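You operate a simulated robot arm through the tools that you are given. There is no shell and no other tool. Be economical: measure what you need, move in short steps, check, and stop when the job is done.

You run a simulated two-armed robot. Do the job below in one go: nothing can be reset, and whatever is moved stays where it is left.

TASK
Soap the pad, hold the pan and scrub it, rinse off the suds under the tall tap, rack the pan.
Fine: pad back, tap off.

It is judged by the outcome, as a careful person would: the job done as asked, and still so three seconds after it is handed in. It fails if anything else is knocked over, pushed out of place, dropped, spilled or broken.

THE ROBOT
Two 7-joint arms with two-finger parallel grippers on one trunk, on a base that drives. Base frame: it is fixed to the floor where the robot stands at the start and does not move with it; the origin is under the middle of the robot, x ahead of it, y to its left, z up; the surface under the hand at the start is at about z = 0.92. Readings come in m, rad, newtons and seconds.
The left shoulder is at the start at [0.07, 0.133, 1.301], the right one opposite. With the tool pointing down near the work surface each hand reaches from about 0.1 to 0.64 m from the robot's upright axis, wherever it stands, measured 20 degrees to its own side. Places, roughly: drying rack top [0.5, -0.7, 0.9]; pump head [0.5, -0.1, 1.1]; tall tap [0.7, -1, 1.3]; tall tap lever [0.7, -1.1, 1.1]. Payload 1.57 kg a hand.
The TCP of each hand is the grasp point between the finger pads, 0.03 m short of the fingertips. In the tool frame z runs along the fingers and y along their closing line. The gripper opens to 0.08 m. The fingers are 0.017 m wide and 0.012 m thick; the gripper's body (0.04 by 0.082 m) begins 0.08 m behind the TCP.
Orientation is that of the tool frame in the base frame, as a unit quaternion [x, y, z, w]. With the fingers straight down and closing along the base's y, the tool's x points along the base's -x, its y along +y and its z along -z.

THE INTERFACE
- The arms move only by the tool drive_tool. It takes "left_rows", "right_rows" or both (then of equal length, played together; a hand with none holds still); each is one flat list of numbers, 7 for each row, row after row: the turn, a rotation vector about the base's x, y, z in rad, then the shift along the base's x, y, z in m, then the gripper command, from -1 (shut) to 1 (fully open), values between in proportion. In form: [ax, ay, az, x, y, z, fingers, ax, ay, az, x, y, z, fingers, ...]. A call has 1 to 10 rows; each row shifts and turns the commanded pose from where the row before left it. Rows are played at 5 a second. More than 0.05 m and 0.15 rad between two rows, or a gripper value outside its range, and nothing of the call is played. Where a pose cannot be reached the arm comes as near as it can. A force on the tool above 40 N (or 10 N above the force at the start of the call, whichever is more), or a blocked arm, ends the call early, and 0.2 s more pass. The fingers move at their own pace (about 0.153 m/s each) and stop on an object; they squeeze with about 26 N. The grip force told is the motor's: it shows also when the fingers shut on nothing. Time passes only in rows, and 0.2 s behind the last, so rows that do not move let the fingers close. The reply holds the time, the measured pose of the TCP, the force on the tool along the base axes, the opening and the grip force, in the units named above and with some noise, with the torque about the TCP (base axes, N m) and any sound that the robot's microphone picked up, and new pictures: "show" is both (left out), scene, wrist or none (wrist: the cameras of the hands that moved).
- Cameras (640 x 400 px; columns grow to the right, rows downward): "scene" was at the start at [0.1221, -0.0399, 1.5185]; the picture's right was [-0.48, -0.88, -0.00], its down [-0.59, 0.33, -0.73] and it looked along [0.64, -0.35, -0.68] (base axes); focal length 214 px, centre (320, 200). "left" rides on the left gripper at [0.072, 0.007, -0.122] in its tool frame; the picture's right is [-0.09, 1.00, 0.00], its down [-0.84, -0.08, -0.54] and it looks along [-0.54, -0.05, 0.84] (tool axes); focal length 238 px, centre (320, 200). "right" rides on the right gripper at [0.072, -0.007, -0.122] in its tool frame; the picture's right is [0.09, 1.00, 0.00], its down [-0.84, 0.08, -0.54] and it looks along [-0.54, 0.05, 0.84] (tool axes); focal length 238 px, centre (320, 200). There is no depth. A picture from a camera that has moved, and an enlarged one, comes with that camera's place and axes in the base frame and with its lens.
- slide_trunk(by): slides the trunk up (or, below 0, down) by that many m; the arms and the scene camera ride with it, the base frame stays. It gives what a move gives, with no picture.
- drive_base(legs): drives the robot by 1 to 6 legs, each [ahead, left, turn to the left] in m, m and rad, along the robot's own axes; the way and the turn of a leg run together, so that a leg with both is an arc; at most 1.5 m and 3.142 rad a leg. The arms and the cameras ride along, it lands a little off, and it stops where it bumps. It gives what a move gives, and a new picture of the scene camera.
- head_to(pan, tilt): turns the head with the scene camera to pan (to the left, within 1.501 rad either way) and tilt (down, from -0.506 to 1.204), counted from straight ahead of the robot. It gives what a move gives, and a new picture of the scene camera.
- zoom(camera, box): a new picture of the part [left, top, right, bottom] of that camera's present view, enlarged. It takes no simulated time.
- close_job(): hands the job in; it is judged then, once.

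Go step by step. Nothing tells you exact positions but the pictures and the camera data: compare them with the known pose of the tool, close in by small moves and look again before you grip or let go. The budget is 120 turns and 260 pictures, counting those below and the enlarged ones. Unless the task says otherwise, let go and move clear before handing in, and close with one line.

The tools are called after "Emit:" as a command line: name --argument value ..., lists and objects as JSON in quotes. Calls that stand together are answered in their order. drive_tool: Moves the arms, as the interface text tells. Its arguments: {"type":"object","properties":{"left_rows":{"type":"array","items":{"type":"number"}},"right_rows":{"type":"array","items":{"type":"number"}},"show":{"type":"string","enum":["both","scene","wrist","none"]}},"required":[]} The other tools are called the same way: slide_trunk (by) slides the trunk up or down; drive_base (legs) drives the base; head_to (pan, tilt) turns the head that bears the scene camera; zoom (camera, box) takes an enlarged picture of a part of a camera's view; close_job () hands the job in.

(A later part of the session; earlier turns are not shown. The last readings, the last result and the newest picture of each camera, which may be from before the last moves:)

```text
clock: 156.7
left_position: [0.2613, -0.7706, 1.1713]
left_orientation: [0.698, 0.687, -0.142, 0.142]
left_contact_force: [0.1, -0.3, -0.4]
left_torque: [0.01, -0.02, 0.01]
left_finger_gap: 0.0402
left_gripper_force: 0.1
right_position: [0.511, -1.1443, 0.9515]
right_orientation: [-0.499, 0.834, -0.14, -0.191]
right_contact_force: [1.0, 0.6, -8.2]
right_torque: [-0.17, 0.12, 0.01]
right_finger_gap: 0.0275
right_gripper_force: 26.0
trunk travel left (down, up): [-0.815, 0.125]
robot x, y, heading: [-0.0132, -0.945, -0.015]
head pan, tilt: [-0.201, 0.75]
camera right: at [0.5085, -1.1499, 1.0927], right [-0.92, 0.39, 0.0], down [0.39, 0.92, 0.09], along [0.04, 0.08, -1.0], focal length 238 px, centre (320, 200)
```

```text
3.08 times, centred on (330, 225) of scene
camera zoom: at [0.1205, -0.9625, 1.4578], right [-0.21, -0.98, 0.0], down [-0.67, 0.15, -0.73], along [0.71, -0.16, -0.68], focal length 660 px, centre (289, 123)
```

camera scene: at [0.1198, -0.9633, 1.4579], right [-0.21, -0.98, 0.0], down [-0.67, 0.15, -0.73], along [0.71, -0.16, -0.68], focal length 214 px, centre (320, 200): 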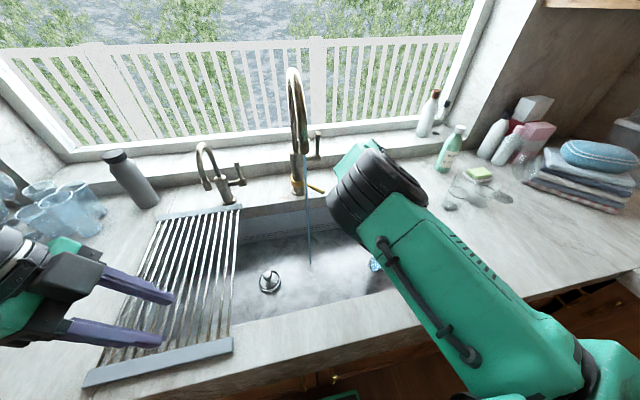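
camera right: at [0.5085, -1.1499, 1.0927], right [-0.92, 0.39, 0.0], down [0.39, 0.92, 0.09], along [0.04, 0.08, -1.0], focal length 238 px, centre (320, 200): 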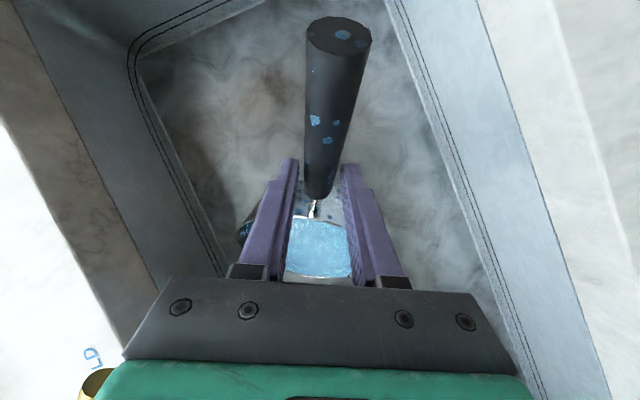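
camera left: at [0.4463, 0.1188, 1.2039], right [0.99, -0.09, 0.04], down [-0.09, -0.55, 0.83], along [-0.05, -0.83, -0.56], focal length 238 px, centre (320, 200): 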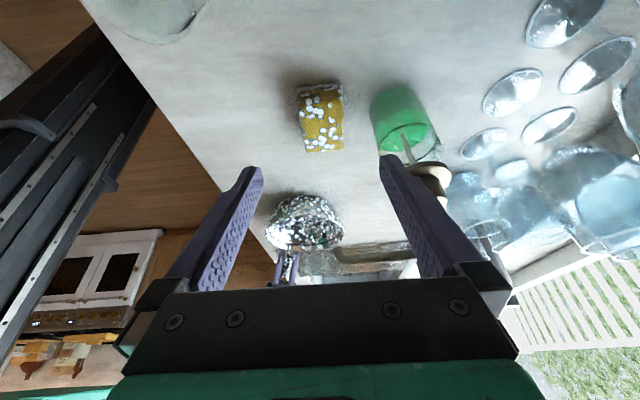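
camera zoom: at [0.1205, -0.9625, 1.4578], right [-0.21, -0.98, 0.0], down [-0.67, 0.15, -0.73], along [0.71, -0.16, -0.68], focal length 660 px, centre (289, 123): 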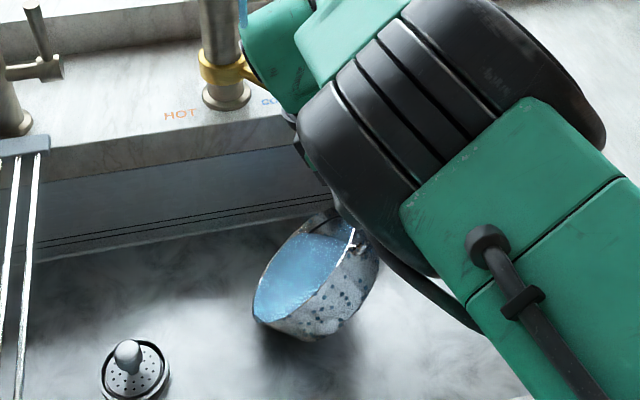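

My own wrist is now blocking the stream, though the pan is nearly clean. I'll set the pan level on the sink floor, release it, and regrip it along the handle so I can rinse it properly.

Emit:
drive_tool --right_rows '[0.095, -0.064, 0, -0.006, -0.009, -0.021, -1, 0.095, -0.064, 0, -0.006, -0.009, -0.021, -1, 0.095, -0.064, 0, -0.006, -0.009, -0.021, -1, 0.095, -0.064, 0, -0.006, -0.009, -0.021, -1, 0.095, -0.064, 0, -0.006, -0.009, -0.021, -1, 0.095, -0.064, 0, -0.005, -0.008, -0.021, -1, 0.095, -0.064, 0, -0.005, -0.008, -0.021, -1, 0.095, -0.064, 0, -0.005, -0.008, -0.018, -1, 0.04, -0.027, 0, 0, 0, -0.003, -1, 0, 0, 0, 0, 0, 0, -1]' --show "both"

Emit:
zoom --camera "scene" --box '[250, 180, 410, 310]'

```text
clock: 158.9
left_position: [0.259, -0.7717, 1.173]
left_orientation: [0.699, 0.686, -0.141, 0.144]
left_contact_force: [0.8, 0.2, 0.0]
left_torque: [-0.05, -0.01, 0.0]
left_finger_gap: 0.0399
left_gripper_force: 0.0
right_position: [0.4657, -1.2135, 0.7841]
right_orientation: [-0.477, 0.843, 0.064, 0.24]
right_contact_force: [-2.2, -5.2, 7.9]
right_torque: [0.31, -0.26, -0.1]
right_finger_gap: 0.0274
right_gripper_force: 26.1
right hand out of reach, approached as far as the arm can: row 1
trunk travel left (down, up): [-0.815, 0.125]
robot x, y, heading: [-0.0147, -0.945, -0.02]
head pan, tilt: [-0.201, 0.75]
camera scene: at [0.1165, -0.9625, 1.4583], right [-0.21, -0.98, 0.0], down [-0.67, 0.15, -0.73], along [0.72, -0.16, -0.68], focal length 214 px, centre (320, 200)
camera right: at [0.3982, -1.3138, 0.8581], right [-0.87, 0.46, -0.16], down [0.11, 0.51, 0.86], along [0.48, 0.73, -0.49], focal length 238 px, centre (320, 200)
```

scene: 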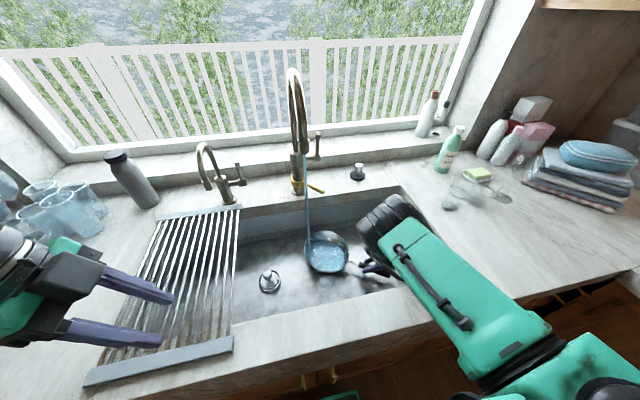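
right: 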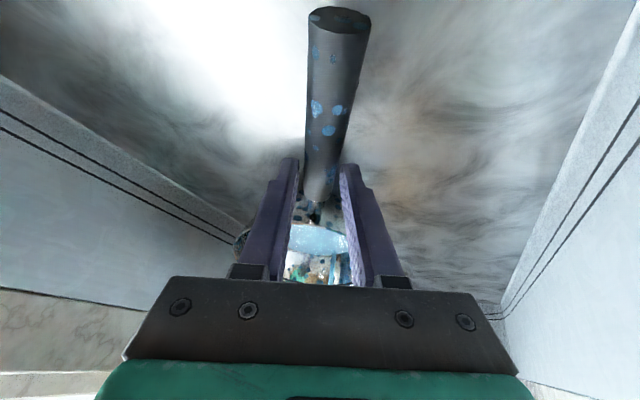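

```text
3.08 times, centred on (330, 245) of scene
camera zoom: at [0.1165, -0.9625, 1.4583], right [-0.21, -0.98, 0.0], down [-0.67, 0.15, -0.73], along [0.72, -0.16, -0.68], focal length 660 px, centre (289, 62)
```

zoom: 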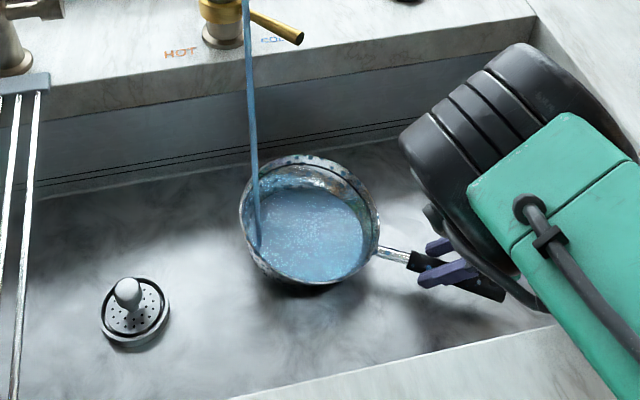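

The pan sits level on the sink floor. I'll open, tilt the hand further along the handle, and grip again.

Emit:
drive_tool --right_rows '[0, 0, 0, 0, 0, 0, 0, 0, 0, 0, 0, 0, 0, 0.3, 0.11, -0.074, 0, 0, 0, 0.002, 0.3, 0.11, -0.074, 0, 0, 0, 0.002, 0.3, 0.11, -0.074, 0, 0, 0, 0.002, 0.3, 0, 0, 0, 0, 0, 0, 0.3, 0, 0, 0, 0, 0, 0, -1, 0, 0, 0, 0, 0, 0, -1, 0, 0, 0, 0, 0, 0, -1]' --show "both"

Emit:
zoom --camera "scene" --box '[250, 180, 410, 310]'

```text
clock: 161.1
left_position: [0.2728, -0.7707, 1.1632]
left_orientation: [0.681, 0.707, -0.134, 0.136]
left_contact_force: [0.1, 2.3, -0.5]
left_torque: [-0.35, 0.02, -0.07]
left_finger_gap: 0.0399
left_gripper_force: 0.0
right_position: [0.5133, -1.2076, 0.7866]
right_orientation: [-0.465, 0.772, 0.155, 0.404]
right_contact_force: [-1.1, 1.4, -1.2]
right_torque: [0.0, -0.21, -0.15]
right_finger_gap: 0.0
right_gripper_force: 21.0
trunk travel left (down, up): [-0.815, 0.125]
robot x, y, heading: [0.0118, -0.9412, 0.044]
head pan, tilt: [-0.201, 0.75]
stopped in row 9 (right hand): the arm was blocked; the commanded pose is now the measured one
camera scene: at [0.1457, -0.9323, 1.4527], right [-0.15, -0.99, 0.01], down [-0.68, 0.1, -0.73], along [0.72, -0.12, -0.68], focal length 214 px, centre (320, 200)
camera right: at [0.4433, -1.3277, 0.8097], right [-0.86, 0.46, -0.21], down [-0.12, 0.2, 0.97], along [0.49, 0.86, -0.12], focal length 238 px, centre (320, 200)
```

scene: 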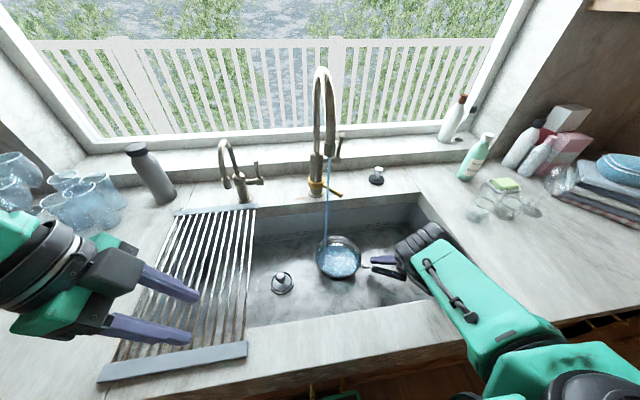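
right: 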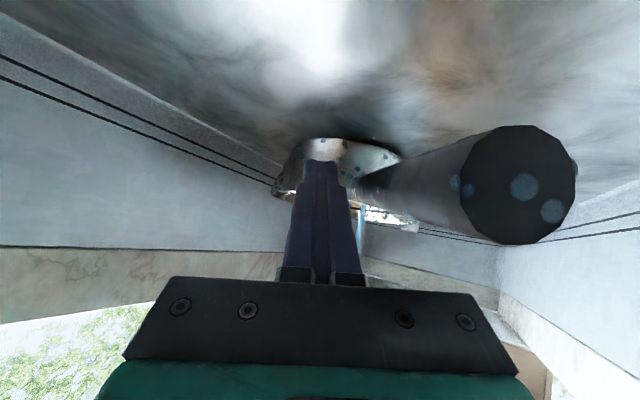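

```text
3.08 times, centred on (330, 245) of scene
camera zoom: at [0.1457, -0.9323, 1.4527], right [-0.15, -0.99, 0.01], down [-0.68, 0.1, -0.73], along [0.72, -0.12, -0.68], focal length 660 px, centre (289, 62)
```

zoom: 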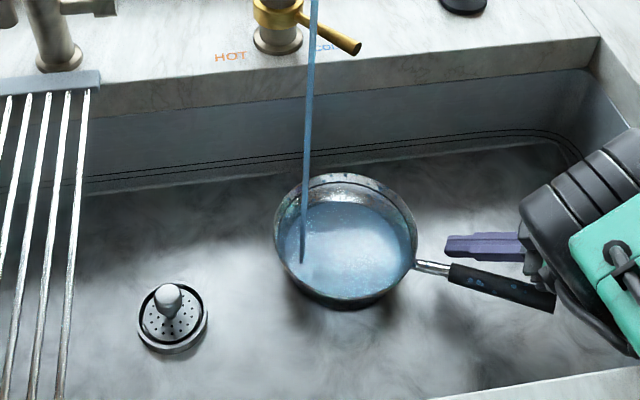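

The arm got blocked against the sink edge and the hand came off the handle, but the pan stayed flat under the stream and is nearly clean. I'll raise the hand clear while the pan keeps rinsing.

Emit:
drive_tool --right_rows '[0, 0, 0, 0, 0, 0.03, -1, 0, 0, 0, 0, 0, 0.04, -1, 0, 0, 0, 0, 0, 0.04, -1, -0.11, 0.074, 0, 0, 0, 0.04, -1, -0.11, 0.074, 0, 0, 0, 0.04, 0, -0.11, 0.074, 0, 0, 0, 0.03, 0.5, 0, 0, 0, 0, 0, 0, 1]' --show "both"

Emit:
zoom --camera "scene" --box '[270, 190, 410, 300]'

```text
clock: 162.7
left_position: [0.2678, -0.7769, 1.1724]
left_orientation: [0.684, 0.703, -0.133, 0.14]
left_contact_force: [0.3, 0.3, -0.2]
left_torque: [-0.04, -0.01, 0.0]
left_finger_gap: 0.0401
left_gripper_force: 0.0
right_position: [0.5067, -1.2143, 1.0185]
right_orientation: [-0.503, 0.827, 0.072, 0.241]
right_contact_force: [0.5, 0.6, 0.1]
right_torque: [-0.02, 0.02, 0.01]
right_finger_gap: 0.0799
right_gripper_force: 0.0
trunk travel left (down, up): [-0.815, 0.125]
robot x, y, heading: [0.004, -0.9423, 0.026]
head pan, tilt: [-0.201, 0.75]
camera scene: at [0.1359, -0.955, 1.4582], right [-0.17, -0.99, 0.0], down [-0.67, 0.11, -0.73], along [0.72, -0.12, -0.68], focal length 214 px, centre (320, 200)
camera right: at [0.4454, -1.3184, 1.0921], right [-0.9, 0.41, -0.17], down [0.07, 0.51, 0.86], along [0.43, 0.76, -0.49], focal length 238 px, centre (320, 200)
```

scene: 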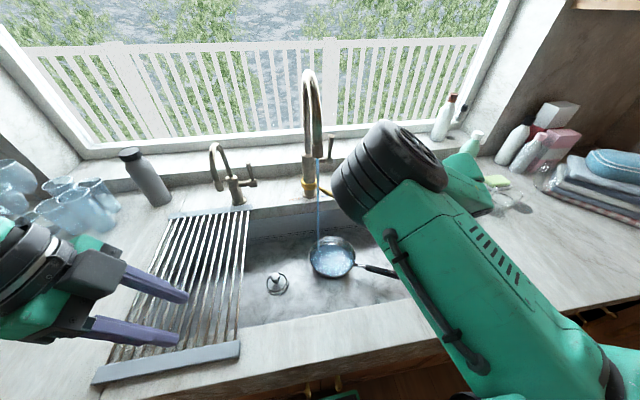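
right: 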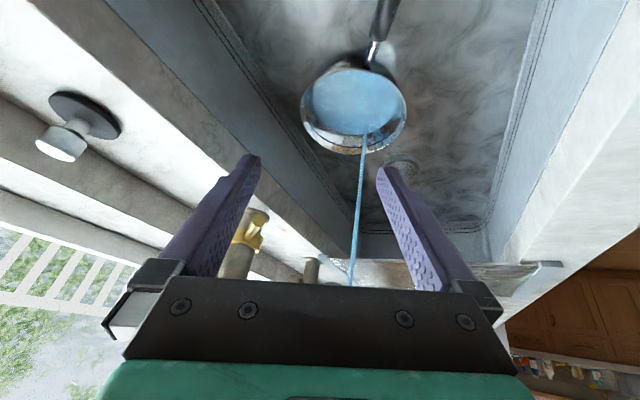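

```text
3.64 times, centred on (340, 245) of scene
camera zoom: at [0.1359, -0.955, 1.4582], right [-0.17, -0.99, 0.0], down [-0.67, 0.11, -0.73], along [0.72, -0.12, -0.68], focal length 780 px, centre (247, 36)
```

zoom: 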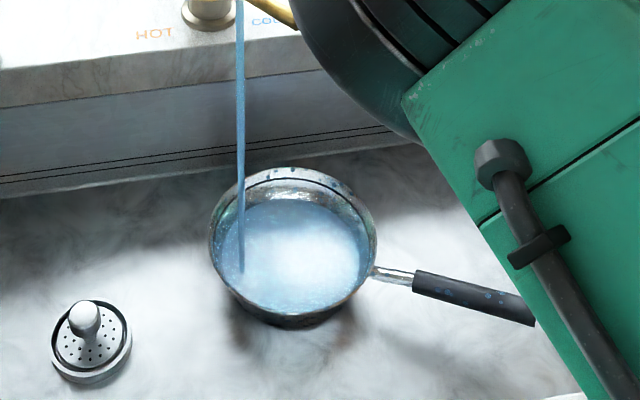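

Only a few tiny spots remain and the overflow keeps rinsing. I'll come down over the handle again with the 30° tilt that worked, and grip it.

Emit:
drive_tool --right_rows '[0, 0, -0.03, -0.017, 0.0085, -0.04, 1, 0, 0, 0, -0.017, 0.0085, -0.04, 1, 0, 0, 0, 0, 0, -0.045, 1, 0, 0, 0, 0, 0, -0.045, 1, 0, 0, 0, 0, 0, -0.035, 1, 0, 0, 0, 0, 0, 0, 1]' --show "both"

Emit:
zoom --camera "scene" --box '[270, 190, 410, 300]'

```text
clock: 164.1
left_position: [0.2683, -0.7772, 1.1712]
left_orientation: [0.684, 0.703, -0.133, 0.141]
left_contact_force: [0.5, 0.4, -0.2]
left_torque: [0.0, 0.02, 0.0]
left_finger_gap: 0.04
left_gripper_force: 0.1
right_position: [0.4753, -1.1971, 0.813]
right_orientation: [-0.49, 0.835, 0.067, 0.241]
right_contact_force: [-0.4, -1.0, 0.3]
right_torque: [0.04, 0.01, 0.01]
right_finger_gap: 0.0798
right_gripper_force: 0.2
trunk travel left (down, up): [-0.815, 0.125]
robot x, y, heading: [0.0058, -0.9469, 0.03]
head pan, tilt: [-0.201, 0.75]
camera scene: at [0.1372, -0.9551, 1.458], right [-0.17, -0.99, 0.0], down [-0.67, 0.11, -0.73], along [0.72, -0.12, -0.68], focal length 214 px, centre (320, 200)
camera right: at [0.4111, -1.2989, 0.8863], right [-0.89, 0.43, -0.17], down [0.09, 0.51, 0.86], along [0.46, 0.74, -0.49], focal length 238 px, centre (320, 200)
```

scene: 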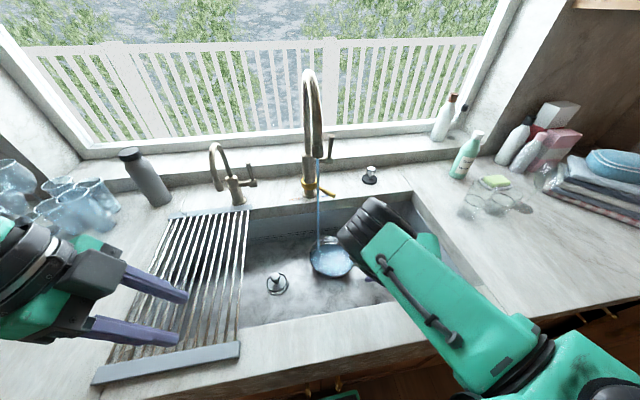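
right: 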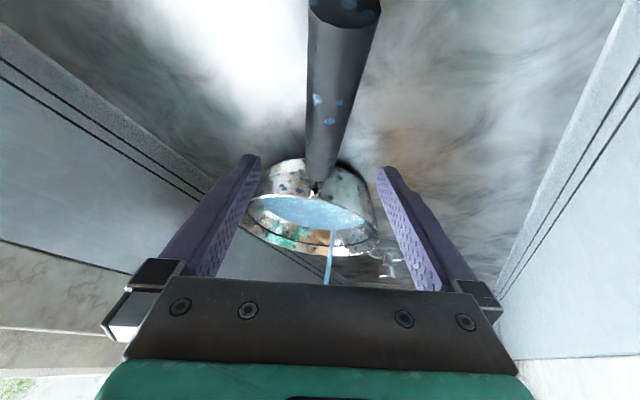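

```text
3.64 times, centred on (340, 245) of scene
camera zoom: at [0.1372, -0.9551, 1.458], right [-0.17, -0.99, 0.0], down [-0.67, 0.11, -0.73], along [0.72, -0.12, -0.68], focal length 780 px, centre (247, 36)
```

zoom: 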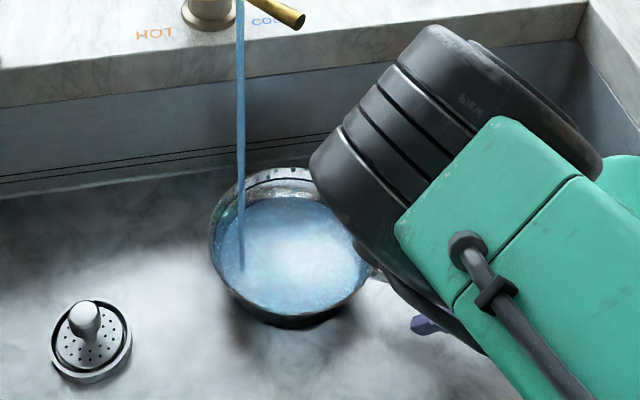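

Handle is between the fingers. Lowering 3 cm, closing, then tipping the pan to pour while under the stream.

Emit:
drive_tool --right_rows '[0, 0, 0, 0, 0, -0.018, 1, 0, 0, 0, 0, 0, -0.013, 1, 0, 0, 0, 0, 0, 0, 0, 0, 0, 0, 0, 0, 0, -1, 0, 0, 0, 0, 0, 0, -1, 0, 0, 0, 0, 0, 0, -1]' --show "none"

Emit:
drive_tool --right_rows '[-0.0725, 0.049, 0, 0.0045, 0.007, 0.017, -1, -0.0725, 0.049, 0, 0.0045, 0.007, 0.017, -1, -0.0725, 0.049, 0, 0.0045, 0.007, 0.017, -1, -0.0725, 0.049, 0, 0.0045, 0.007, 0.017, -1, -0.0725, 0.049, 0, 0.004, 0.005, 0.018, -1, -0.0725, 0.049, 0, 0.004, 0.005, 0.018, -1, -0.0725, 0.049, 0, 0.003, 0.005, 0.018, -1, -0.0725, 0.049, 0, 0.003, 0.005, 0.018, -1, -0.0725, 0.049, 0, 0.003, 0.005, 0.018, -1, 0, 0, 0, 0, 0, 0.0, -1]' --show "wrist"

Emit:
zoom --camera "scene" --box '[260, 180, 420, 300]'

```text
clock: 165.5
left_position: [0.2691, -0.7783, 1.1731]
left_orientation: [0.685, 0.703, -0.133, 0.139]
left_contact_force: [-0.2, 0.3, -0.2]
left_torque: [-0.03, -0.01, 0.0]
left_finger_gap: 0.0401
left_gripper_force: 0.1
right_position: [0.4745, -1.1973, 0.7808]
right_orientation: [-0.491, 0.834, 0.069, 0.241]
right_contact_force: [2.3, -2.6, 2.0]
right_torque: [0.03, -0.14, -0.46]
right_finger_gap: 0.0282
right_gripper_force: 26.5
trunk travel left (down, up): [-0.815, 0.125]
robot x, y, heading: [0.0079, -0.9451, 0.034]
head pan, tilt: [-0.201, 0.75]
```

```text
clock: 167.7
left_position: [0.2696, -0.779, 1.1715]
left_orientation: [0.683, 0.704, -0.134, 0.139]
left_contact_force: [-0.2, 0.2, -1.1]
left_torque: [-0.01, -0.03, 0.0]
left_finger_gap: 0.04
left_gripper_force: 0.1
right_position: [0.5208, -1.1522, 0.9371]
right_orientation: [-0.515, 0.844, -0.096, -0.116]
right_contact_force: [1.0, -0.6, -8.8]
right_torque: [-0.34, 0.21, -0.01]
right_finger_gap: 0.0277
right_gripper_force: 25.8
right hand out of reach, approached as far as the arm can: row 4, 5, 7
trunk travel left (down, up): [-0.815, 0.125]
robot x, y, heading: [0.005, -0.9412, 0.033]
head pan, tilt: [-0.201, 0.75]
camera right: at [0.5055, -1.1814, 1.0746], right [-0.93, 0.37, -0.02], down [0.35, 0.9, 0.27], along [0.12, 0.24, -0.96], focal length 238 px, centre (320, 200)
```

right: 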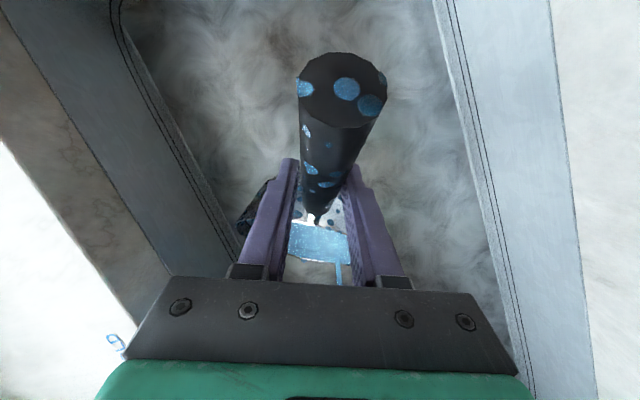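

```text
3.33 times, centred on (340, 240) of scene
camera zoom: at [0.139, -0.956, 1.4578], right [-0.17, -0.99, 0.0], down [-0.67, 0.11, -0.73], along [0.72, -0.12, -0.68], focal length 715 px, centre (253, 67)
```

zoom: 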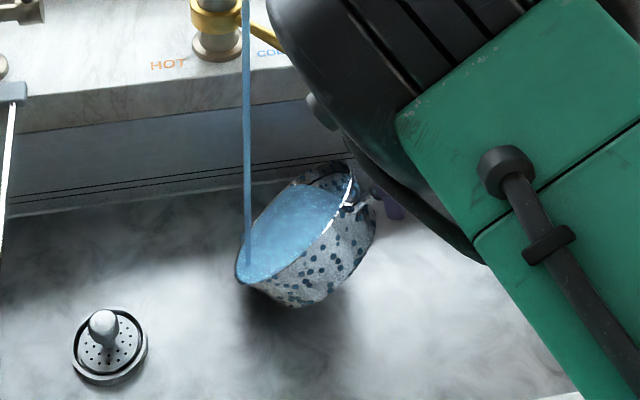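

The white suds are gone; the bluish dots look like water droplets that vary with wetness. I'll pour out the water away from the spout and raise the trunk.

Emit:
drive_tool --right_rows '[0, 0, 0, -0.014, -0.03, 0.012, -1, 0, 0, 0, -0.014, -0.03, 0.012, -1, 0, 0, 0, -0.014, -0.03, 0.012, -1, 0, 0, 0, -0.014, -0.03, 0.012, -1, -0.095, 0.064, 0, 0, 0, 0.01, -1, -0.095, 0.064, 0, 0, 0, 0.01, -1, -0.095, 0.064, 0, 0, 0, 0.01, -1, -0.095, 0.064, 0, 0, 0, 0.0, -1, 0, 0, 0, 0, 0, 0, -1, 0, 0, 0, 0, 0, 0, -1]' --show "none"

Emit:
drive_tool --right_rows '[-0.095, 0.064, 0, 0, 0, 0.0, -1, -0.095, 0.064, 0, 0, 0, 0.0, -1, 0, 0, 0, 0, 0, 0, -1, 0, 0, 0, 0, 0, 0, -1, 0, 0, 0, 0, 0, 0, -1, 0, 0, 0, 0, 0, 0, -1]' --show "both"

Emit:
slide_trunk --by 0.12

```text
clock: 169.9
left_position: [0.2691, -0.779, 1.172]
left_orientation: [0.684, 0.703, -0.133, 0.14]
left_contact_force: [-0.1, -0.7, -0.5]
left_torque: [0.0, 0.02, 0.01]
left_finger_gap: 0.0401
left_gripper_force: 0.1
right_position: [0.4626, -1.2745, 1.0145]
right_orientation: [-0.494, 0.789, -0.186, -0.314]
right_contact_force: [-0.4, -0.1, -6.9]
right_torque: [0.06, -0.1, 0.04]
right_finger_gap: 0.0279
right_gripper_force: 26.0
trunk travel left (down, up): [-0.815, 0.125]
robot x, y, heading: [0.0067, -0.9447, 0.033]
head pan, tilt: [-0.201, 0.75]
```

```text
clock: 171.3
left_position: [0.2693, -0.7785, 1.1718]
left_orientation: [0.684, 0.703, -0.133, 0.139]
left_contact_force: [-0.4, -0.4, 0.7]
left_torque: [0.04, -0.01, 0.0]
left_finger_gap: 0.04
left_gripper_force: 0.1
right_position: [0.4622, -1.2735, 1.0152]
right_orientation: [-0.472, 0.746, -0.229, -0.41]
right_contact_force: [0.2, 0.7, -7.7]
right_torque: [0.19, -0.17, -0.02]
right_finger_gap: 0.0278
right_gripper_force: 25.6
trunk travel left (down, up): [-0.815, 0.125]
robot x, y, heading: [0.0068, -0.9435, 0.035]
head pan, tilt: [-0.201, 0.75]
camera scene: at [0.1383, -0.9563, 1.4579], right [-0.17, -0.99, 0.0], down [-0.67, 0.11, -0.73], along [0.72, -0.12, -0.68], focal length 214 px, centre (320, 200)
camera right: at [0.4997, -1.2247, 1.1423], right [-0.91, 0.4, 0.12], down [0.33, 0.86, -0.39], along [-0.26, -0.31, -0.91], focal length 238 px, centre (320, 200)
```

scene: 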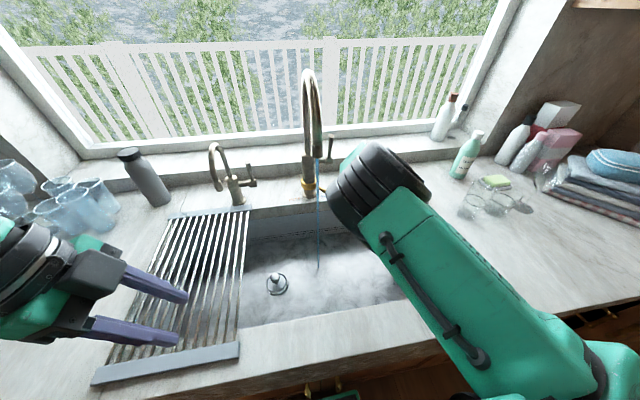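
right: 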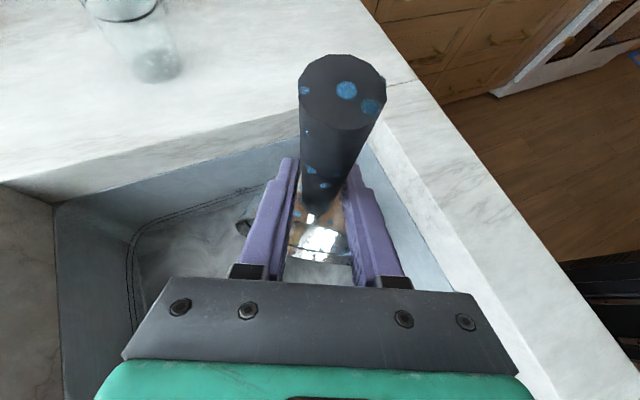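

```text
clock: 172.8
left_position: [0.2696, -0.7794, 1.2917]
left_orientation: [0.684, 0.704, -0.133, 0.139]
left_contact_force: [-0.2, 0.4, -0.4]
left_torque: [-0.03, -0.05, 0.01]
left_finger_gap: 0.0399
left_gripper_force: 0.1
right_position: [0.4622, -1.2735, 1.135]
right_orientation: [-0.472, 0.746, -0.229, -0.41]
right_contact_force: [-0.3, -0.2, -8.0]
right_torque: [0.22, -0.16, 0.02]
right_finger_gap: 0.0277
right_gripper_force: 25.8
trunk travel left (down, up): [-0.935, 0.005]
robot x, y, heading: [0.0057, -0.9424, 0.034]
head pan, tilt: [-0.201, 0.75]
```

A few faint spots still show on the handle, so I'll give it a longer rinse in the overflow pose that worked, with the stream entering near the lip.

Emit:
slide_trunk --by -0.12

Emit:
drive_tool --right_rows '[0.095, -0.064, 0, 0, 0, 0, -1, 0.095, -0.064, 0, 0, 0, 0, -1, 0.095, -0.064, 0, 0, 0, 0, -1, 0.095, -0.064, 0, 0, 0, -0.01, -1, 0.095, -0.064, 0, 0, 0, -0.01, -1, 0.095, -0.064, 0, 0, 0, -0.01, -1, 0, 0, 0, 0.014, 0.032, -0.012, -1, 0, 0, 0, 0.014, 0.032, -0.012, -1, 0, 0, 0, 0.014, 0.032, -0.012, -1, 0, 0, 0, 0.012, 0.032, -0.012, -1]' --show "none"

Emit:
drive_tool --right_rows '[0, 0, 0, 0, 0, 0, -1, 0, 0, 0, 0, 0, 0, -1, 0, 0, 0, 0, 0, 0, -1, 0, 0, 0, 0, 0, 0, -1, 0, 0, 0, 0, 0, 0, -1, 0, 0, 0, 0, 0, 0, -1, 0, 0, 0, 0, 0, 0, -1, 0, 0, 0, 0, 0, 0, -1, 0, 0, 0, 0, 0, 0, -1, 0, 0, 0, 0, 0, 0, -1]' --show "none"

Emit:
zoom --camera "scene" --box '[260, 180, 420, 300]'

Emit:
drive_tool --right_rows '[0, 0, 0, 0, 0, 0, -1, 0, 0, 0, 0, 0, 0, -1, 0, 0, 0, 0, 0, 0, -1, 0, 0, 0, 0, 0, 0, -1, 0, 0, 0, 0, 0, 0, -1, 0, 0, 0, 0, 0, 0, -1, 0, 0, 0, 0, 0, 0, -1, 0, 0, 0, 0, 0, 0, -1, 0, 0, 0, 0, 0, 0, -1, 0, 0, 0, 0, 0, 0, -1]' --show "none"

Emit:
drive_tool --right_rows '[0, 0, 0, 0, 0, 0, -1, 0, 0, 0, 0, 0, 0, -1, 0, 0, 0, 0, 0, 0, -1, 0, 0, 0, 0, 0, 0, -1, 0, 0, 0, 0, 0, 0, -1, 0, 0, 0, 0, 0, 0, -1, 0, 0, 0, 0, 0, 0, -1, 0, 0, 0, 0, 0, 0, -1, 0, 0, 0, 0, 0, 0, -1, 0, 0, 0, 0, 0, 0, -1]' --show "wrist"

```text
clock: 174.3
left_position: [0.2698, -0.7784, 1.1724]
left_orientation: [0.685, 0.703, -0.133, 0.139]
left_contact_force: [-0.3, -0.1, 0.5]
left_torque: [0.01, -0.04, -0.01]
left_finger_gap: 0.0399
left_gripper_force: 0.0
right_position: [0.461, -1.274, 1.0153]
right_orientation: [-0.472, 0.746, -0.229, -0.41]
right_contact_force: [-0.3, -0.2, -7.3]
right_torque: [0.22, -0.18, 0.0]
right_finger_gap: 0.0279
right_gripper_force: 25.7
trunk travel left (down, up): [-0.815, 0.125]
robot x, y, heading: [0.0053, -0.942, 0.036]
head pan, tilt: [-0.201, 0.75]
```

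```text
clock: 176.5
left_position: [0.2716, -0.7768, 1.1718]
left_orientation: [0.684, 0.703, -0.135, 0.139]
left_contact_force: [0.5, -0.5, -0.2]
left_torque: [-0.03, -0.01, -0.01]
left_finger_gap: 0.0401
left_gripper_force: 0.1
right_position: [0.521, -1.1481, 0.9333]
right_orientation: [-0.516, 0.844, -0.095, -0.115]
right_contact_force: [0.1, 0.6, -6.9]
right_torque: [-0.25, 0.14, 0.01]
right_finger_gap: 0.0275
right_gripper_force: 26.2
right hand out of reach, approached as far as the arm can: row 10
trunk travel left (down, up): [-0.815, 0.125]
robot x, y, heading: [0.0049, -0.9447, 0.036]
head pan, tilt: [-0.201, 0.75]
```

```text
clock: 178.7
left_position: [0.2704, -0.7781, 1.1735]
left_orientation: [0.684, 0.704, -0.132, 0.139]
left_contact_force: [0.0, 1.0, 0.5]
left_torque: [0.0, 0.08, -0.02]
left_finger_gap: 0.0401
left_gripper_force: 0.0
right_position: [0.5203, -1.1493, 0.9336]
right_orientation: [-0.516, 0.844, -0.095, -0.115]
right_contact_force: [0.1, -0.2, -7.5]
right_torque: [-0.26, 0.18, 0.01]
right_finger_gap: 0.0278
right_gripper_force: 25.6
trunk travel left (down, up): [-0.815, 0.125]
robot x, y, heading: [0.0085, -0.9424, 0.037]
head pan, tilt: [-0.201, 0.75]
```

```text
3.33 times, centred on (340, 240) of scene
camera zoom: at [0.1388, -0.9558, 1.4579], right [-0.17, -0.99, 0.0], down [-0.67, 0.11, -0.73], along [0.72, -0.12, -0.68], focal length 715 px, centre (253, 67)
```

zoom: 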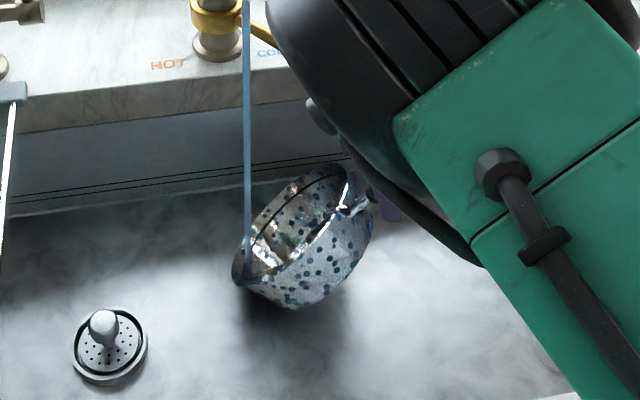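

```text
clock: 180.9
left_position: [0.2704, -0.7769, 1.1714]
left_orientation: [0.684, 0.704, -0.132, 0.139]
left_contact_force: [0.0, 0.4, -0.5]
left_torque: [0.01, 0.0, -0.02]
left_finger_gap: 0.04
left_gripper_force: 0.0
right_position: [0.5198, -1.1493, 0.9335]
right_orientation: [-0.516, 0.844, -0.095, -0.114]
right_contact_force: [0.1, 0.4, -6.2]
right_torque: [-0.25, 0.11, 0.0]
right_finger_gap: 0.0276
right_gripper_force: 26.1
trunk travel left (down, up): [-0.815, 0.125]
robot x, y, heading: [0.003, -0.9448, 0.034]
head pan, tilt: [-0.201, 0.75]
```

```text
clock: 183.1
left_position: [0.2697, -0.7779, 1.1726]
left_orientation: [0.684, 0.704, -0.134, 0.139]
left_contact_force: [-0.2, 0.0, -0.2]
left_torque: [0.01, -0.03, 0.0]
left_finger_gap: 0.0404
left_gripper_force: 0.0
right_position: [0.5194, -1.1502, 0.933]
right_orientation: [-0.515, 0.845, -0.094, -0.115]
right_contact_force: [-0.7, 0.5, -7.1]
right_torque: [-0.28, 0.15, 0.0]
right_finger_gap: 0.0278
right_gripper_force: 25.9
trunk travel left (down, up): [-0.815, 0.125]
robot x, y, heading: [0.0119, -0.9443, 0.034]
head pan, tilt: [-0.201, 0.75]
camera right: at [0.5062, -1.1788, 1.0709], right [-0.93, 0.37, -0.02], down [0.35, 0.9, 0.27], along [0.11, 0.25, -0.96], focal length 238 px, centre (320, 200)
```

right: 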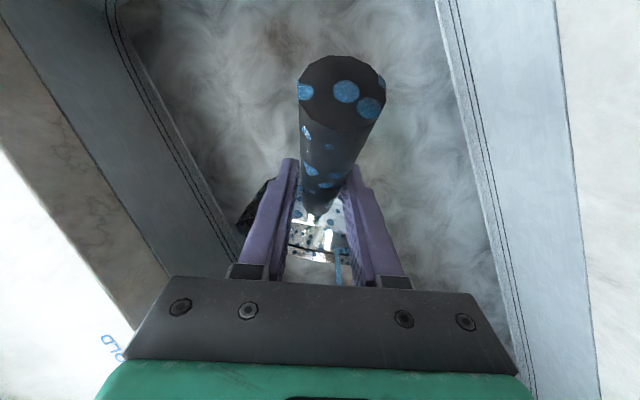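

Now the stream only catches the lip. I'll go to the earlier vertical-hand pose where it lands inside, let the pan fill and overflow, then tip it.

Emit:
drive_tool --right_rows '[0.095, -0.064, 0, -0.007, -0.005, -0.02, -1, 0.095, -0.064, 0, -0.007, -0.005, -0.02, -1, 0.095, -0.064, 0, -0.007, -0.004, -0.018, -1, 0, 0, 0, 0, 0, 0, -1, 0, 0, 0, 0, 0, 0, -1, 0, 0, 0, 0, 0, 0, -1, 0, 0, 0, 0, 0, 0, -1, 0, 0, 0, 0, 0, 0, -1, 0, 0, 0, 0, 0, 0, -1, 0, 0, 0, 0, 0, 0, -1]' --show "none"

Emit:
zoom --camera "scene" --box '[260, 180, 420, 300]'

Emit:
drive_tool --right_rows '[0, 0, 0, 0, 0, 0, -1, 0, 0, 0, 0, 0, 0, -1, 0, 0, 0, 0, 0, 0, -1, 0, 0, 0, 0, 0, 0, -1, 0, 0, 0, 0, 0, 0, -1, 0, 0, 0, 0, 0, 0, -1, 0, 0, 0, 0, 0, 0, -1, 0, 0, 0, 0, 0, 0, -1, 0, 0, 0, 0, 0, 0, -1, 0, 0, 0, 0, 0, 0, -1]' --show "none"

Emit:
drive_tool --right_rows '[0, 0, 0, 0, 0, 0, -1, 0, 0, 0, 0, 0, 0, -1, 0, 0, 0, 0, 0, 0, -1, 0, 0, 0, 0, 0, 0, -1, 0, 0, 0, 0, 0, 0, -1, 0, 0, 0, 0, 0, 0, -1, 0, 0, 0, 0, 0, 0, -1, 0, 0, 0, 0, 0, 0, -1, 0, 0, 0, 0, 0, 0, -1, 0, 0, 0, 0, 0, 0, -1]' --show "wrist"

Emit:
zoom --camera "scene" --box '[260, 180, 420, 300]'

```text
clock: 185.3
left_position: [0.2685, -0.7777, 1.1726]
left_orientation: [0.685, 0.703, -0.134, 0.139]
left_contact_force: [0.1, -0.6, 0.2]
left_torque: [0.05, 0.0, 0.02]
left_finger_gap: 0.0399
left_gripper_force: 0.1
right_position: [0.5049, -1.1691, 0.8786]
right_orientation: [-0.515, 0.856, -0.023, 0.042]
right_contact_force: [-1.5, -0.8, -2.7]
right_torque: [-0.18, 0.24, 0.09]
right_finger_gap: 0.0279
right_gripper_force: 26.0
right hand out of reach, approached as far as the arm can: row 2
trunk travel left (down, up): [-0.815, 0.125]
robot x, y, heading: [0.0066, -0.9423, 0.037]
head pan, tilt: [-0.201, 0.75]
```

```text
3.33 times, centred on (340, 240) of scene
camera zoom: at [0.1376, -0.9558, 1.458], right [-0.17, -0.99, 0.0], down [-0.67, 0.11, -0.73], along [0.72, -0.12, -0.68], focal length 715 px, centre (253, 67)
```

zoom: 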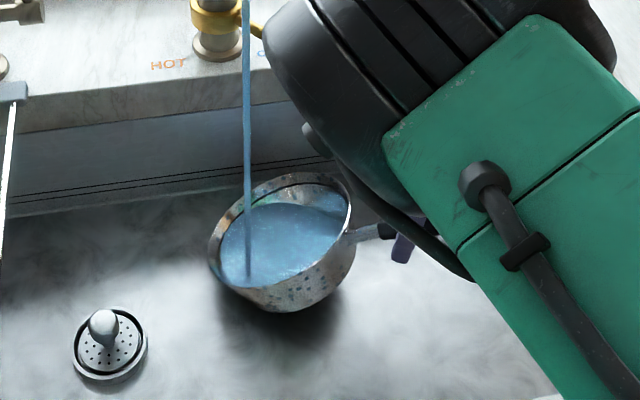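

```text
clock: 187.5
left_position: [0.2699, -0.7772, 1.1728]
left_orientation: [0.684, 0.703, -0.133, 0.14]
left_contact_force: [-0.3, -0.3, 0.2]
left_torque: [0.0, 0.03, 0.02]
left_finger_gap: 0.04
left_gripper_force: 0.1
right_position: [0.5056, -1.1688, 0.8786]
right_orientation: [-0.514, 0.857, -0.023, 0.042]
right_contact_force: [-0.4, -0.2, -4.7]
right_torque: [-0.07, 0.15, 0.09]
right_finger_gap: 0.0279
right_gripper_force: 25.7
trunk travel left (down, up): [-0.815, 0.125]
robot x, y, heading: [0.007, -0.9463, 0.035]
head pan, tilt: [-0.201, 0.75]
```

```text
clock: 189.7
left_position: [0.2691, -0.7781, 1.171]
left_orientation: [0.684, 0.703, -0.133, 0.139]
left_contact_force: [-0.9, -0.3, 0.5]
left_torque: [0.03, 0.0, -0.02]
left_finger_gap: 0.0402
left_gripper_force: 0.1
right_position: [0.5054, -1.1679, 0.8789]
right_orientation: [-0.514, 0.856, -0.023, 0.041]
right_contact_force: [-0.8, -0.7, -3.4]
right_torque: [0.08, -0.03, 0.02]
right_finger_gap: 0.0275
right_gripper_force: 26.2
trunk travel left (down, up): [-0.815, 0.125]
robot x, y, heading: [0.0076, -0.9435, 0.035]
head pan, tilt: [-0.201, 0.75]
camera right: at [0.4662, -1.2353, 0.997], right [-0.92, 0.39, -0.09], down [0.27, 0.77, 0.57], along [0.29, 0.5, -0.82], focal length 238 px, centre (320, 200)
```

right: 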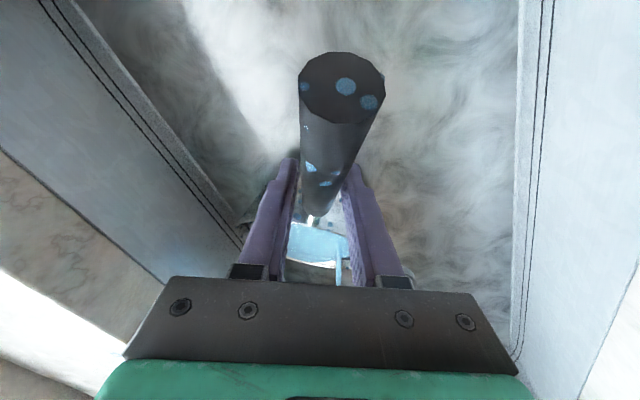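

```text
3.33 times, centred on (340, 240) of scene
camera zoom: at [0.1379, -0.9557, 1.458], right [-0.17, -0.99, 0.0], down [-0.67, 0.11, -0.73], along [0.72, -0.12, -0.68], focal length 715 px, centre (253, 67)
```

zoom: 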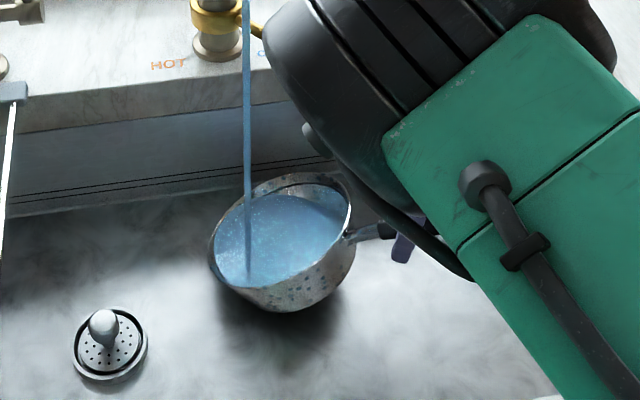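

The pan fills here and the spots are shrinking. I'll hold for a longer stretch.

Emit:
drive_tool --right_rows '[0, 0, 0, 0, 0, 0, -1, 0, 0, 0, 0, 0, 0, -1, 0, 0, 0, 0, 0, 0, -1, 0, 0, 0, 0, 0, 0, -1, 0, 0, 0, 0, 0, 0, -1, 0, 0, 0, 0, 0, 0, -1, 0, 0, 0, 0, 0, 0, -1, 0, 0, 0, 0, 0, 0, -1, 0, 0, 0, 0, 0, 0, -1, 0, 0, 0, 0, 0, 0, -1]' --show "none"

Emit:
drive_tool --right_rows '[0, 0, 0, 0, 0, 0, -1, 0, 0, 0, 0, 0, 0, -1, 0, 0, 0, 0, 0, 0, -1, 0, 0, 0, 0, 0, 0, -1, 0, 0, 0, 0, 0, 0, -1, 0, 0, 0, 0, 0, 0, -1, 0, 0, 0, 0, 0, 0, -1, 0, 0, 0, 0, 0, 0, -1, 0, 0, 0, 0, 0, 0, -1, 0, 0, 0, 0, 0, 0, -1]' --show "none"

Emit:
drive_tool --right_rows '[0, 0, 0, 0, 0, 0, -1, 0, 0, 0, 0, 0, 0, -1, 0, 0, 0, 0, 0, 0, -1, 0, 0, 0, 0, 0, 0, -1, 0, 0, 0, 0, 0, 0, -1, 0, 0, 0, 0, 0, 0, -1, 0, 0, 0, 0, 0, 0, -1, 0, 0, 0, 0, 0, 0, -1, 0, 0, 0, 0, 0, 0, -1, 0, 0, 0, 0, 0, 0, -1]' --show "none"

Emit:
drive_tool --right_rows '[0, 0, 0, 0, 0, 0, -1, 0, 0, 0, 0, 0, 0, -1, 0, 0, 0, 0, 0, 0, -1, 0, 0, 0, 0, 0, 0, -1, 0, 0, 0, 0, 0, 0, -1, 0, 0, 0, 0, 0, 0, -1, 0, 0, 0, 0, 0, 0, -1, 0, 0, 0, 0, 0, 0, -1, 0, 0, 0, 0, 0, 0, -1, 0, 0, 0, 0, 0, 0, -1]' --show "wrist"

Emit:
zoom --camera "scene" --box '[260, 180, 420, 300]'

```text
clock: 191.9
left_position: [0.2684, -0.7763, 1.1721]
left_orientation: [0.685, 0.703, -0.133, 0.139]
left_contact_force: [-0.3, 0.0, 0.5]
left_torque: [0.0, 0.01, -0.01]
left_finger_gap: 0.0401
left_gripper_force: 0.1
right_position: [0.505, -1.1704, 0.8786]
right_orientation: [-0.515, 0.856, -0.023, 0.041]
right_contact_force: [1.0, 1.1, -2.9]
right_torque: [0.14, -0.04, 0.03]
right_finger_gap: 0.0276
right_gripper_force: 26.4
trunk travel left (down, up): [-0.815, 0.125]
robot x, y, heading: [0.0075, -0.9441, 0.033]
head pan, tilt: [-0.201, 0.75]
```

```text
clock: 194.1
left_position: [0.2695, -0.7773, 1.173]
left_orientation: [0.684, 0.703, -0.134, 0.139]
left_contact_force: [-0.1, -0.4, 0.1]
left_torque: [-0.03, -0.02, -0.03]
left_finger_gap: 0.0403
left_gripper_force: 0.1
right_position: [0.5051, -1.1682, 0.8789]
right_orientation: [-0.515, 0.856, -0.023, 0.041]
right_contact_force: [-1.1, 0.2, -2.8]
right_torque: [0.11, 0.01, 0.08]
right_finger_gap: 0.0279
right_gripper_force: 26.1
trunk travel left (down, up): [-0.815, 0.125]
robot x, y, heading: [0.0058, -0.9432, 0.031]
head pan, tilt: [-0.201, 0.75]
```

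```text
clock: 196.3
left_position: [0.2693, -0.7783, 1.172]
left_orientation: [0.685, 0.703, -0.133, 0.139]
left_contact_force: [-0.2, 0.2, 0.3]
left_torque: [0.01, 0.01, -0.03]
left_finger_gap: 0.04
left_gripper_force: 0.1
right_position: [0.5054, -1.17, 0.8784]
right_orientation: [-0.514, 0.857, -0.023, 0.041]
right_contact_force: [0.4, -0.1, -4.5]
right_torque: [0.12, 0.01, 0.07]
right_finger_gap: 0.0279
right_gripper_force: 25.8
trunk travel left (down, up): [-0.815, 0.125]
robot x, y, heading: [0.0091, -0.9417, 0.035]
head pan, tilt: [-0.201, 0.75]
```

```text
clock: 198.5
left_position: [0.2701, -0.7774, 1.1727]
left_orientation: [0.684, 0.703, -0.133, 0.139]
left_contact_force: [-0.5, -0.3, 0.0]
left_torque: [0.03, 0.02, 0.01]
left_finger_gap: 0.04
left_gripper_force: 0.0
right_position: [0.505, -1.1678, 0.8793]
right_orientation: [-0.514, 0.857, -0.023, 0.041]
right_contact_force: [-0.4, 0.0, -3.4]
right_torque: [0.06, 0.05, 0.05]
right_finger_gap: 0.0278
right_gripper_force: 25.7
trunk travel left (down, up): [-0.815, 0.125]
robot x, y, heading: [0.0058, -0.946, 0.037]
head pan, tilt: [-0.201, 0.75]
camera right: at [0.4662, -1.2353, 0.997], right [-0.92, 0.39, -0.09], down [0.27, 0.77, 0.57], along [0.29, 0.5, -0.82], focal length 238 px, centre (320, 200)
```

right: 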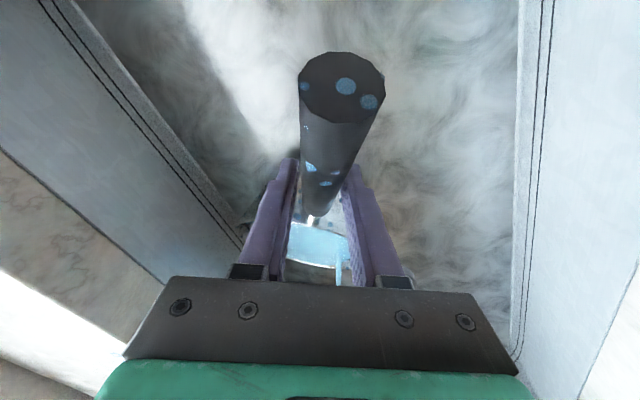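

```text
3.33 times, centred on (340, 240) of scene
camera zoom: at [0.1379, -0.9557, 1.4579], right [-0.17, -0.99, 0.0], down [-0.67, 0.11, -0.73], along [0.72, -0.12, -0.68], focal length 715 px, centre (253, 67)
```

zoom: 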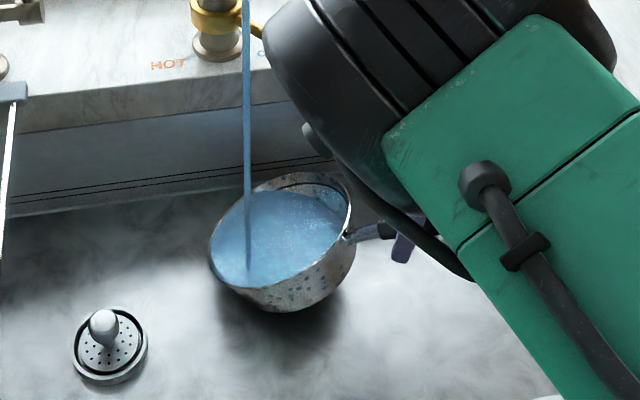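

The remaining bluish dots no longer change and match the water's colour, so they're droplets; the white suds are gone. I'll pour the pan out, raise it, and move toward the rack.

Emit:
drive_tool --right_rows '[-0.095, 0.064, 0, -0.012, -0.027, 0.03, -1, -0.095, 0.064, 0, -0.012, -0.027, 0.03, -1, -0.095, 0.064, 0, -0.012, -0.027, 0.03, -1, -0.095, 0.064, 0, -0.012, -0.027, 0.03, -1, -0.095, 0.064, 0, 0, 0, 0.005, -1, -0.095, 0.064, 0, 0, 0, 0.005, -1, -0.095, 0.064, 0, 0, 0, 0.005, -1, -0.095, 0.064, 0, 0, 0, 0.005, -1, -0.095, 0.064, 0, 0, 0, 0, -1, 0, 0, 0, 0, 0, 0, -1]' --show "none"

Emit:
drive_tool --right_rows '[-0.095, 0.064, 0, 0, 0, 0, -1, 0, 0, 0, 0, 0, 0, -1, 0, 0, 0, 0, 0, 0, -1, 0, 0, 0, 0, 0, 0, -1, 0, 0, 0, 0, 0, 0, -1, 0, 0, 0, 0, 0, 0, -1]' --show "wrist"

Emit:
slide_trunk --by 0.12

Emit:
drive_tool --right_rows '[0.095, -0.064, 0, -0.015, 0, 0.03, -1, 0.095, -0.064, 0, -0.03, 0, 0.02, -1, 0.095, -0.064, 0, -0.03, 0, 0.01, -1, 0.095, -0.064, 0, -0.03, 0, 0.01, -1, 0, 0, 0, 0, 0, 0, -1]' --show "both"

```text
clock: 200.7
left_position: [0.2702, -0.7787, 1.1722]
left_orientation: [0.685, 0.703, -0.133, 0.139]
left_contact_force: [0.1, -0.3, -0.2]
left_torque: [0.01, 0.0, 0.01]
left_finger_gap: 0.04
left_gripper_force: 0.1
right_position: [0.4541, -1.2746, 1.0183]
right_orientation: [-0.472, 0.746, -0.229, -0.409]
right_contact_force: [1.1, -0.1, -7.0]
right_torque: [0.25, -0.18, 0.01]
right_finger_gap: 0.0282
right_gripper_force: 26.0
trunk travel left (down, up): [-0.815, 0.125]
robot x, y, heading: [0.005, -0.9431, 0.033]
head pan, tilt: [-0.201, 0.75]
```

```text
clock: 202.1
left_position: [0.27, -0.7789, 1.1725]
left_orientation: [0.684, 0.703, -0.133, 0.14]
left_contact_force: [0.5, -0.2, 0.3]
left_torque: [0.02, 0.0, 0.01]
left_finger_gap: 0.0397
left_gripper_force: 0.0
right_position: [0.4545, -1.2755, 1.0181]
right_orientation: [-0.459, 0.721, -0.249, -0.456]
right_contact_force: [-0.6, 0.4, -6.3]
right_torque: [0.33, -0.25, 0.01]
right_finger_gap: 0.0279
right_gripper_force: 26.2
trunk travel left (down, up): [-0.815, 0.125]
robot x, y, heading: [0.0067, -0.9452, 0.033]
head pan, tilt: [-0.201, 0.75]
camera right: at [0.5007, -1.2138, 1.1375], right [-0.9, 0.41, 0.14], down [0.3, 0.82, -0.49], along [-0.32, -0.4, -0.86], focal length 238 px, centre (320, 200)
```

right: 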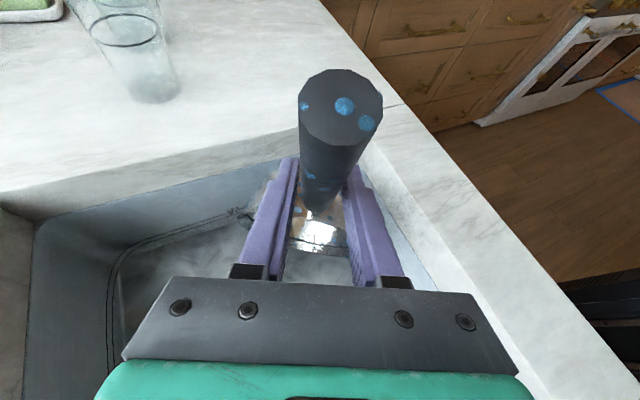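

```text
clock: 203.6
left_position: [0.2699, -0.7787, 1.2923]
left_orientation: [0.684, 0.704, -0.133, 0.139]
left_contact_force: [0.2, -1.3, -0.4]
left_torque: [-0.02, 0.01, -0.02]
left_finger_gap: 0.0399
left_gripper_force: 0.0
right_position: [0.4555, -1.274, 1.1387]
right_orientation: [-0.459, 0.721, -0.249, -0.456]
right_contact_force: [0.1, -0.3, -7.6]
right_torque: [0.33, -0.18, -0.01]
right_finger_gap: 0.0277
right_gripper_force: 26.1
trunk travel left (down, up): [-0.935, 0.005]
robot x, y, heading: [0.0051, -0.9423, 0.036]
head pan, tilt: [-0.201, 0.75]
```

```text
clock: 204.8
left_position: [0.2701, -0.7762, 1.2927]
left_orientation: [0.684, 0.703, -0.133, 0.141]
left_contact_force: [-0.9, 0.9, 0.3]
left_torque: [0.01, 0.0, 0.0]
left_finger_gap: 0.0399
left_gripper_force: 0.1
right_position: [0.3521, -1.289, 1.2054]
right_orientation: [-0.498, 0.812, -0.154, -0.262]
right_contact_force: [1.3, 0.6, -7.4]
right_torque: [-0.02, -0.05, 0.04]
right_finger_gap: 0.0277
right_gripper_force: 25.7
right hand out of reach, approached as far as the arm can: row 2, 3
trunk travel left (down, up): [-0.935, 0.005]
robot x, y, heading: [0.0079, -0.9439, 0.039]
head pan, tilt: [-0.201, 0.75]
camera scene: at [0.137, -0.9545, 1.578], right [-0.17, -0.99, 0.0], down [-0.67, 0.11, -0.73], along [0.72, -0.12, -0.68], focal length 214 px, centre (320, 200)
camera right: at [0.366, -1.2822, 1.3469], right [-0.92, 0.39, 0.06], down [0.39, 0.92, -0.04], along [-0.07, -0.01, -1.0], focal length 238 px, centre (320, 200)
```

scene: 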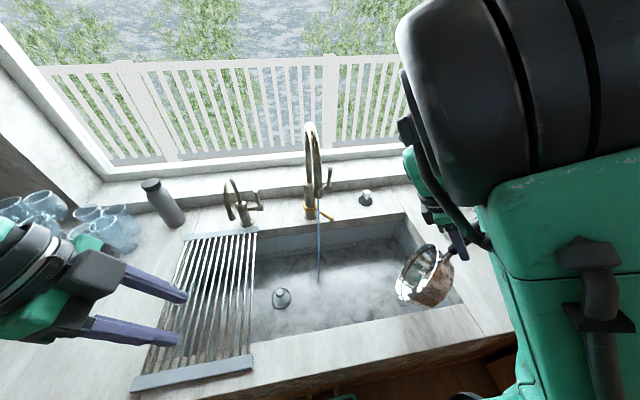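
right: 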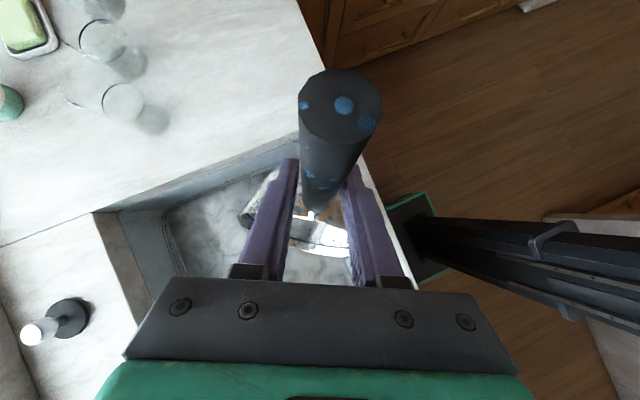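

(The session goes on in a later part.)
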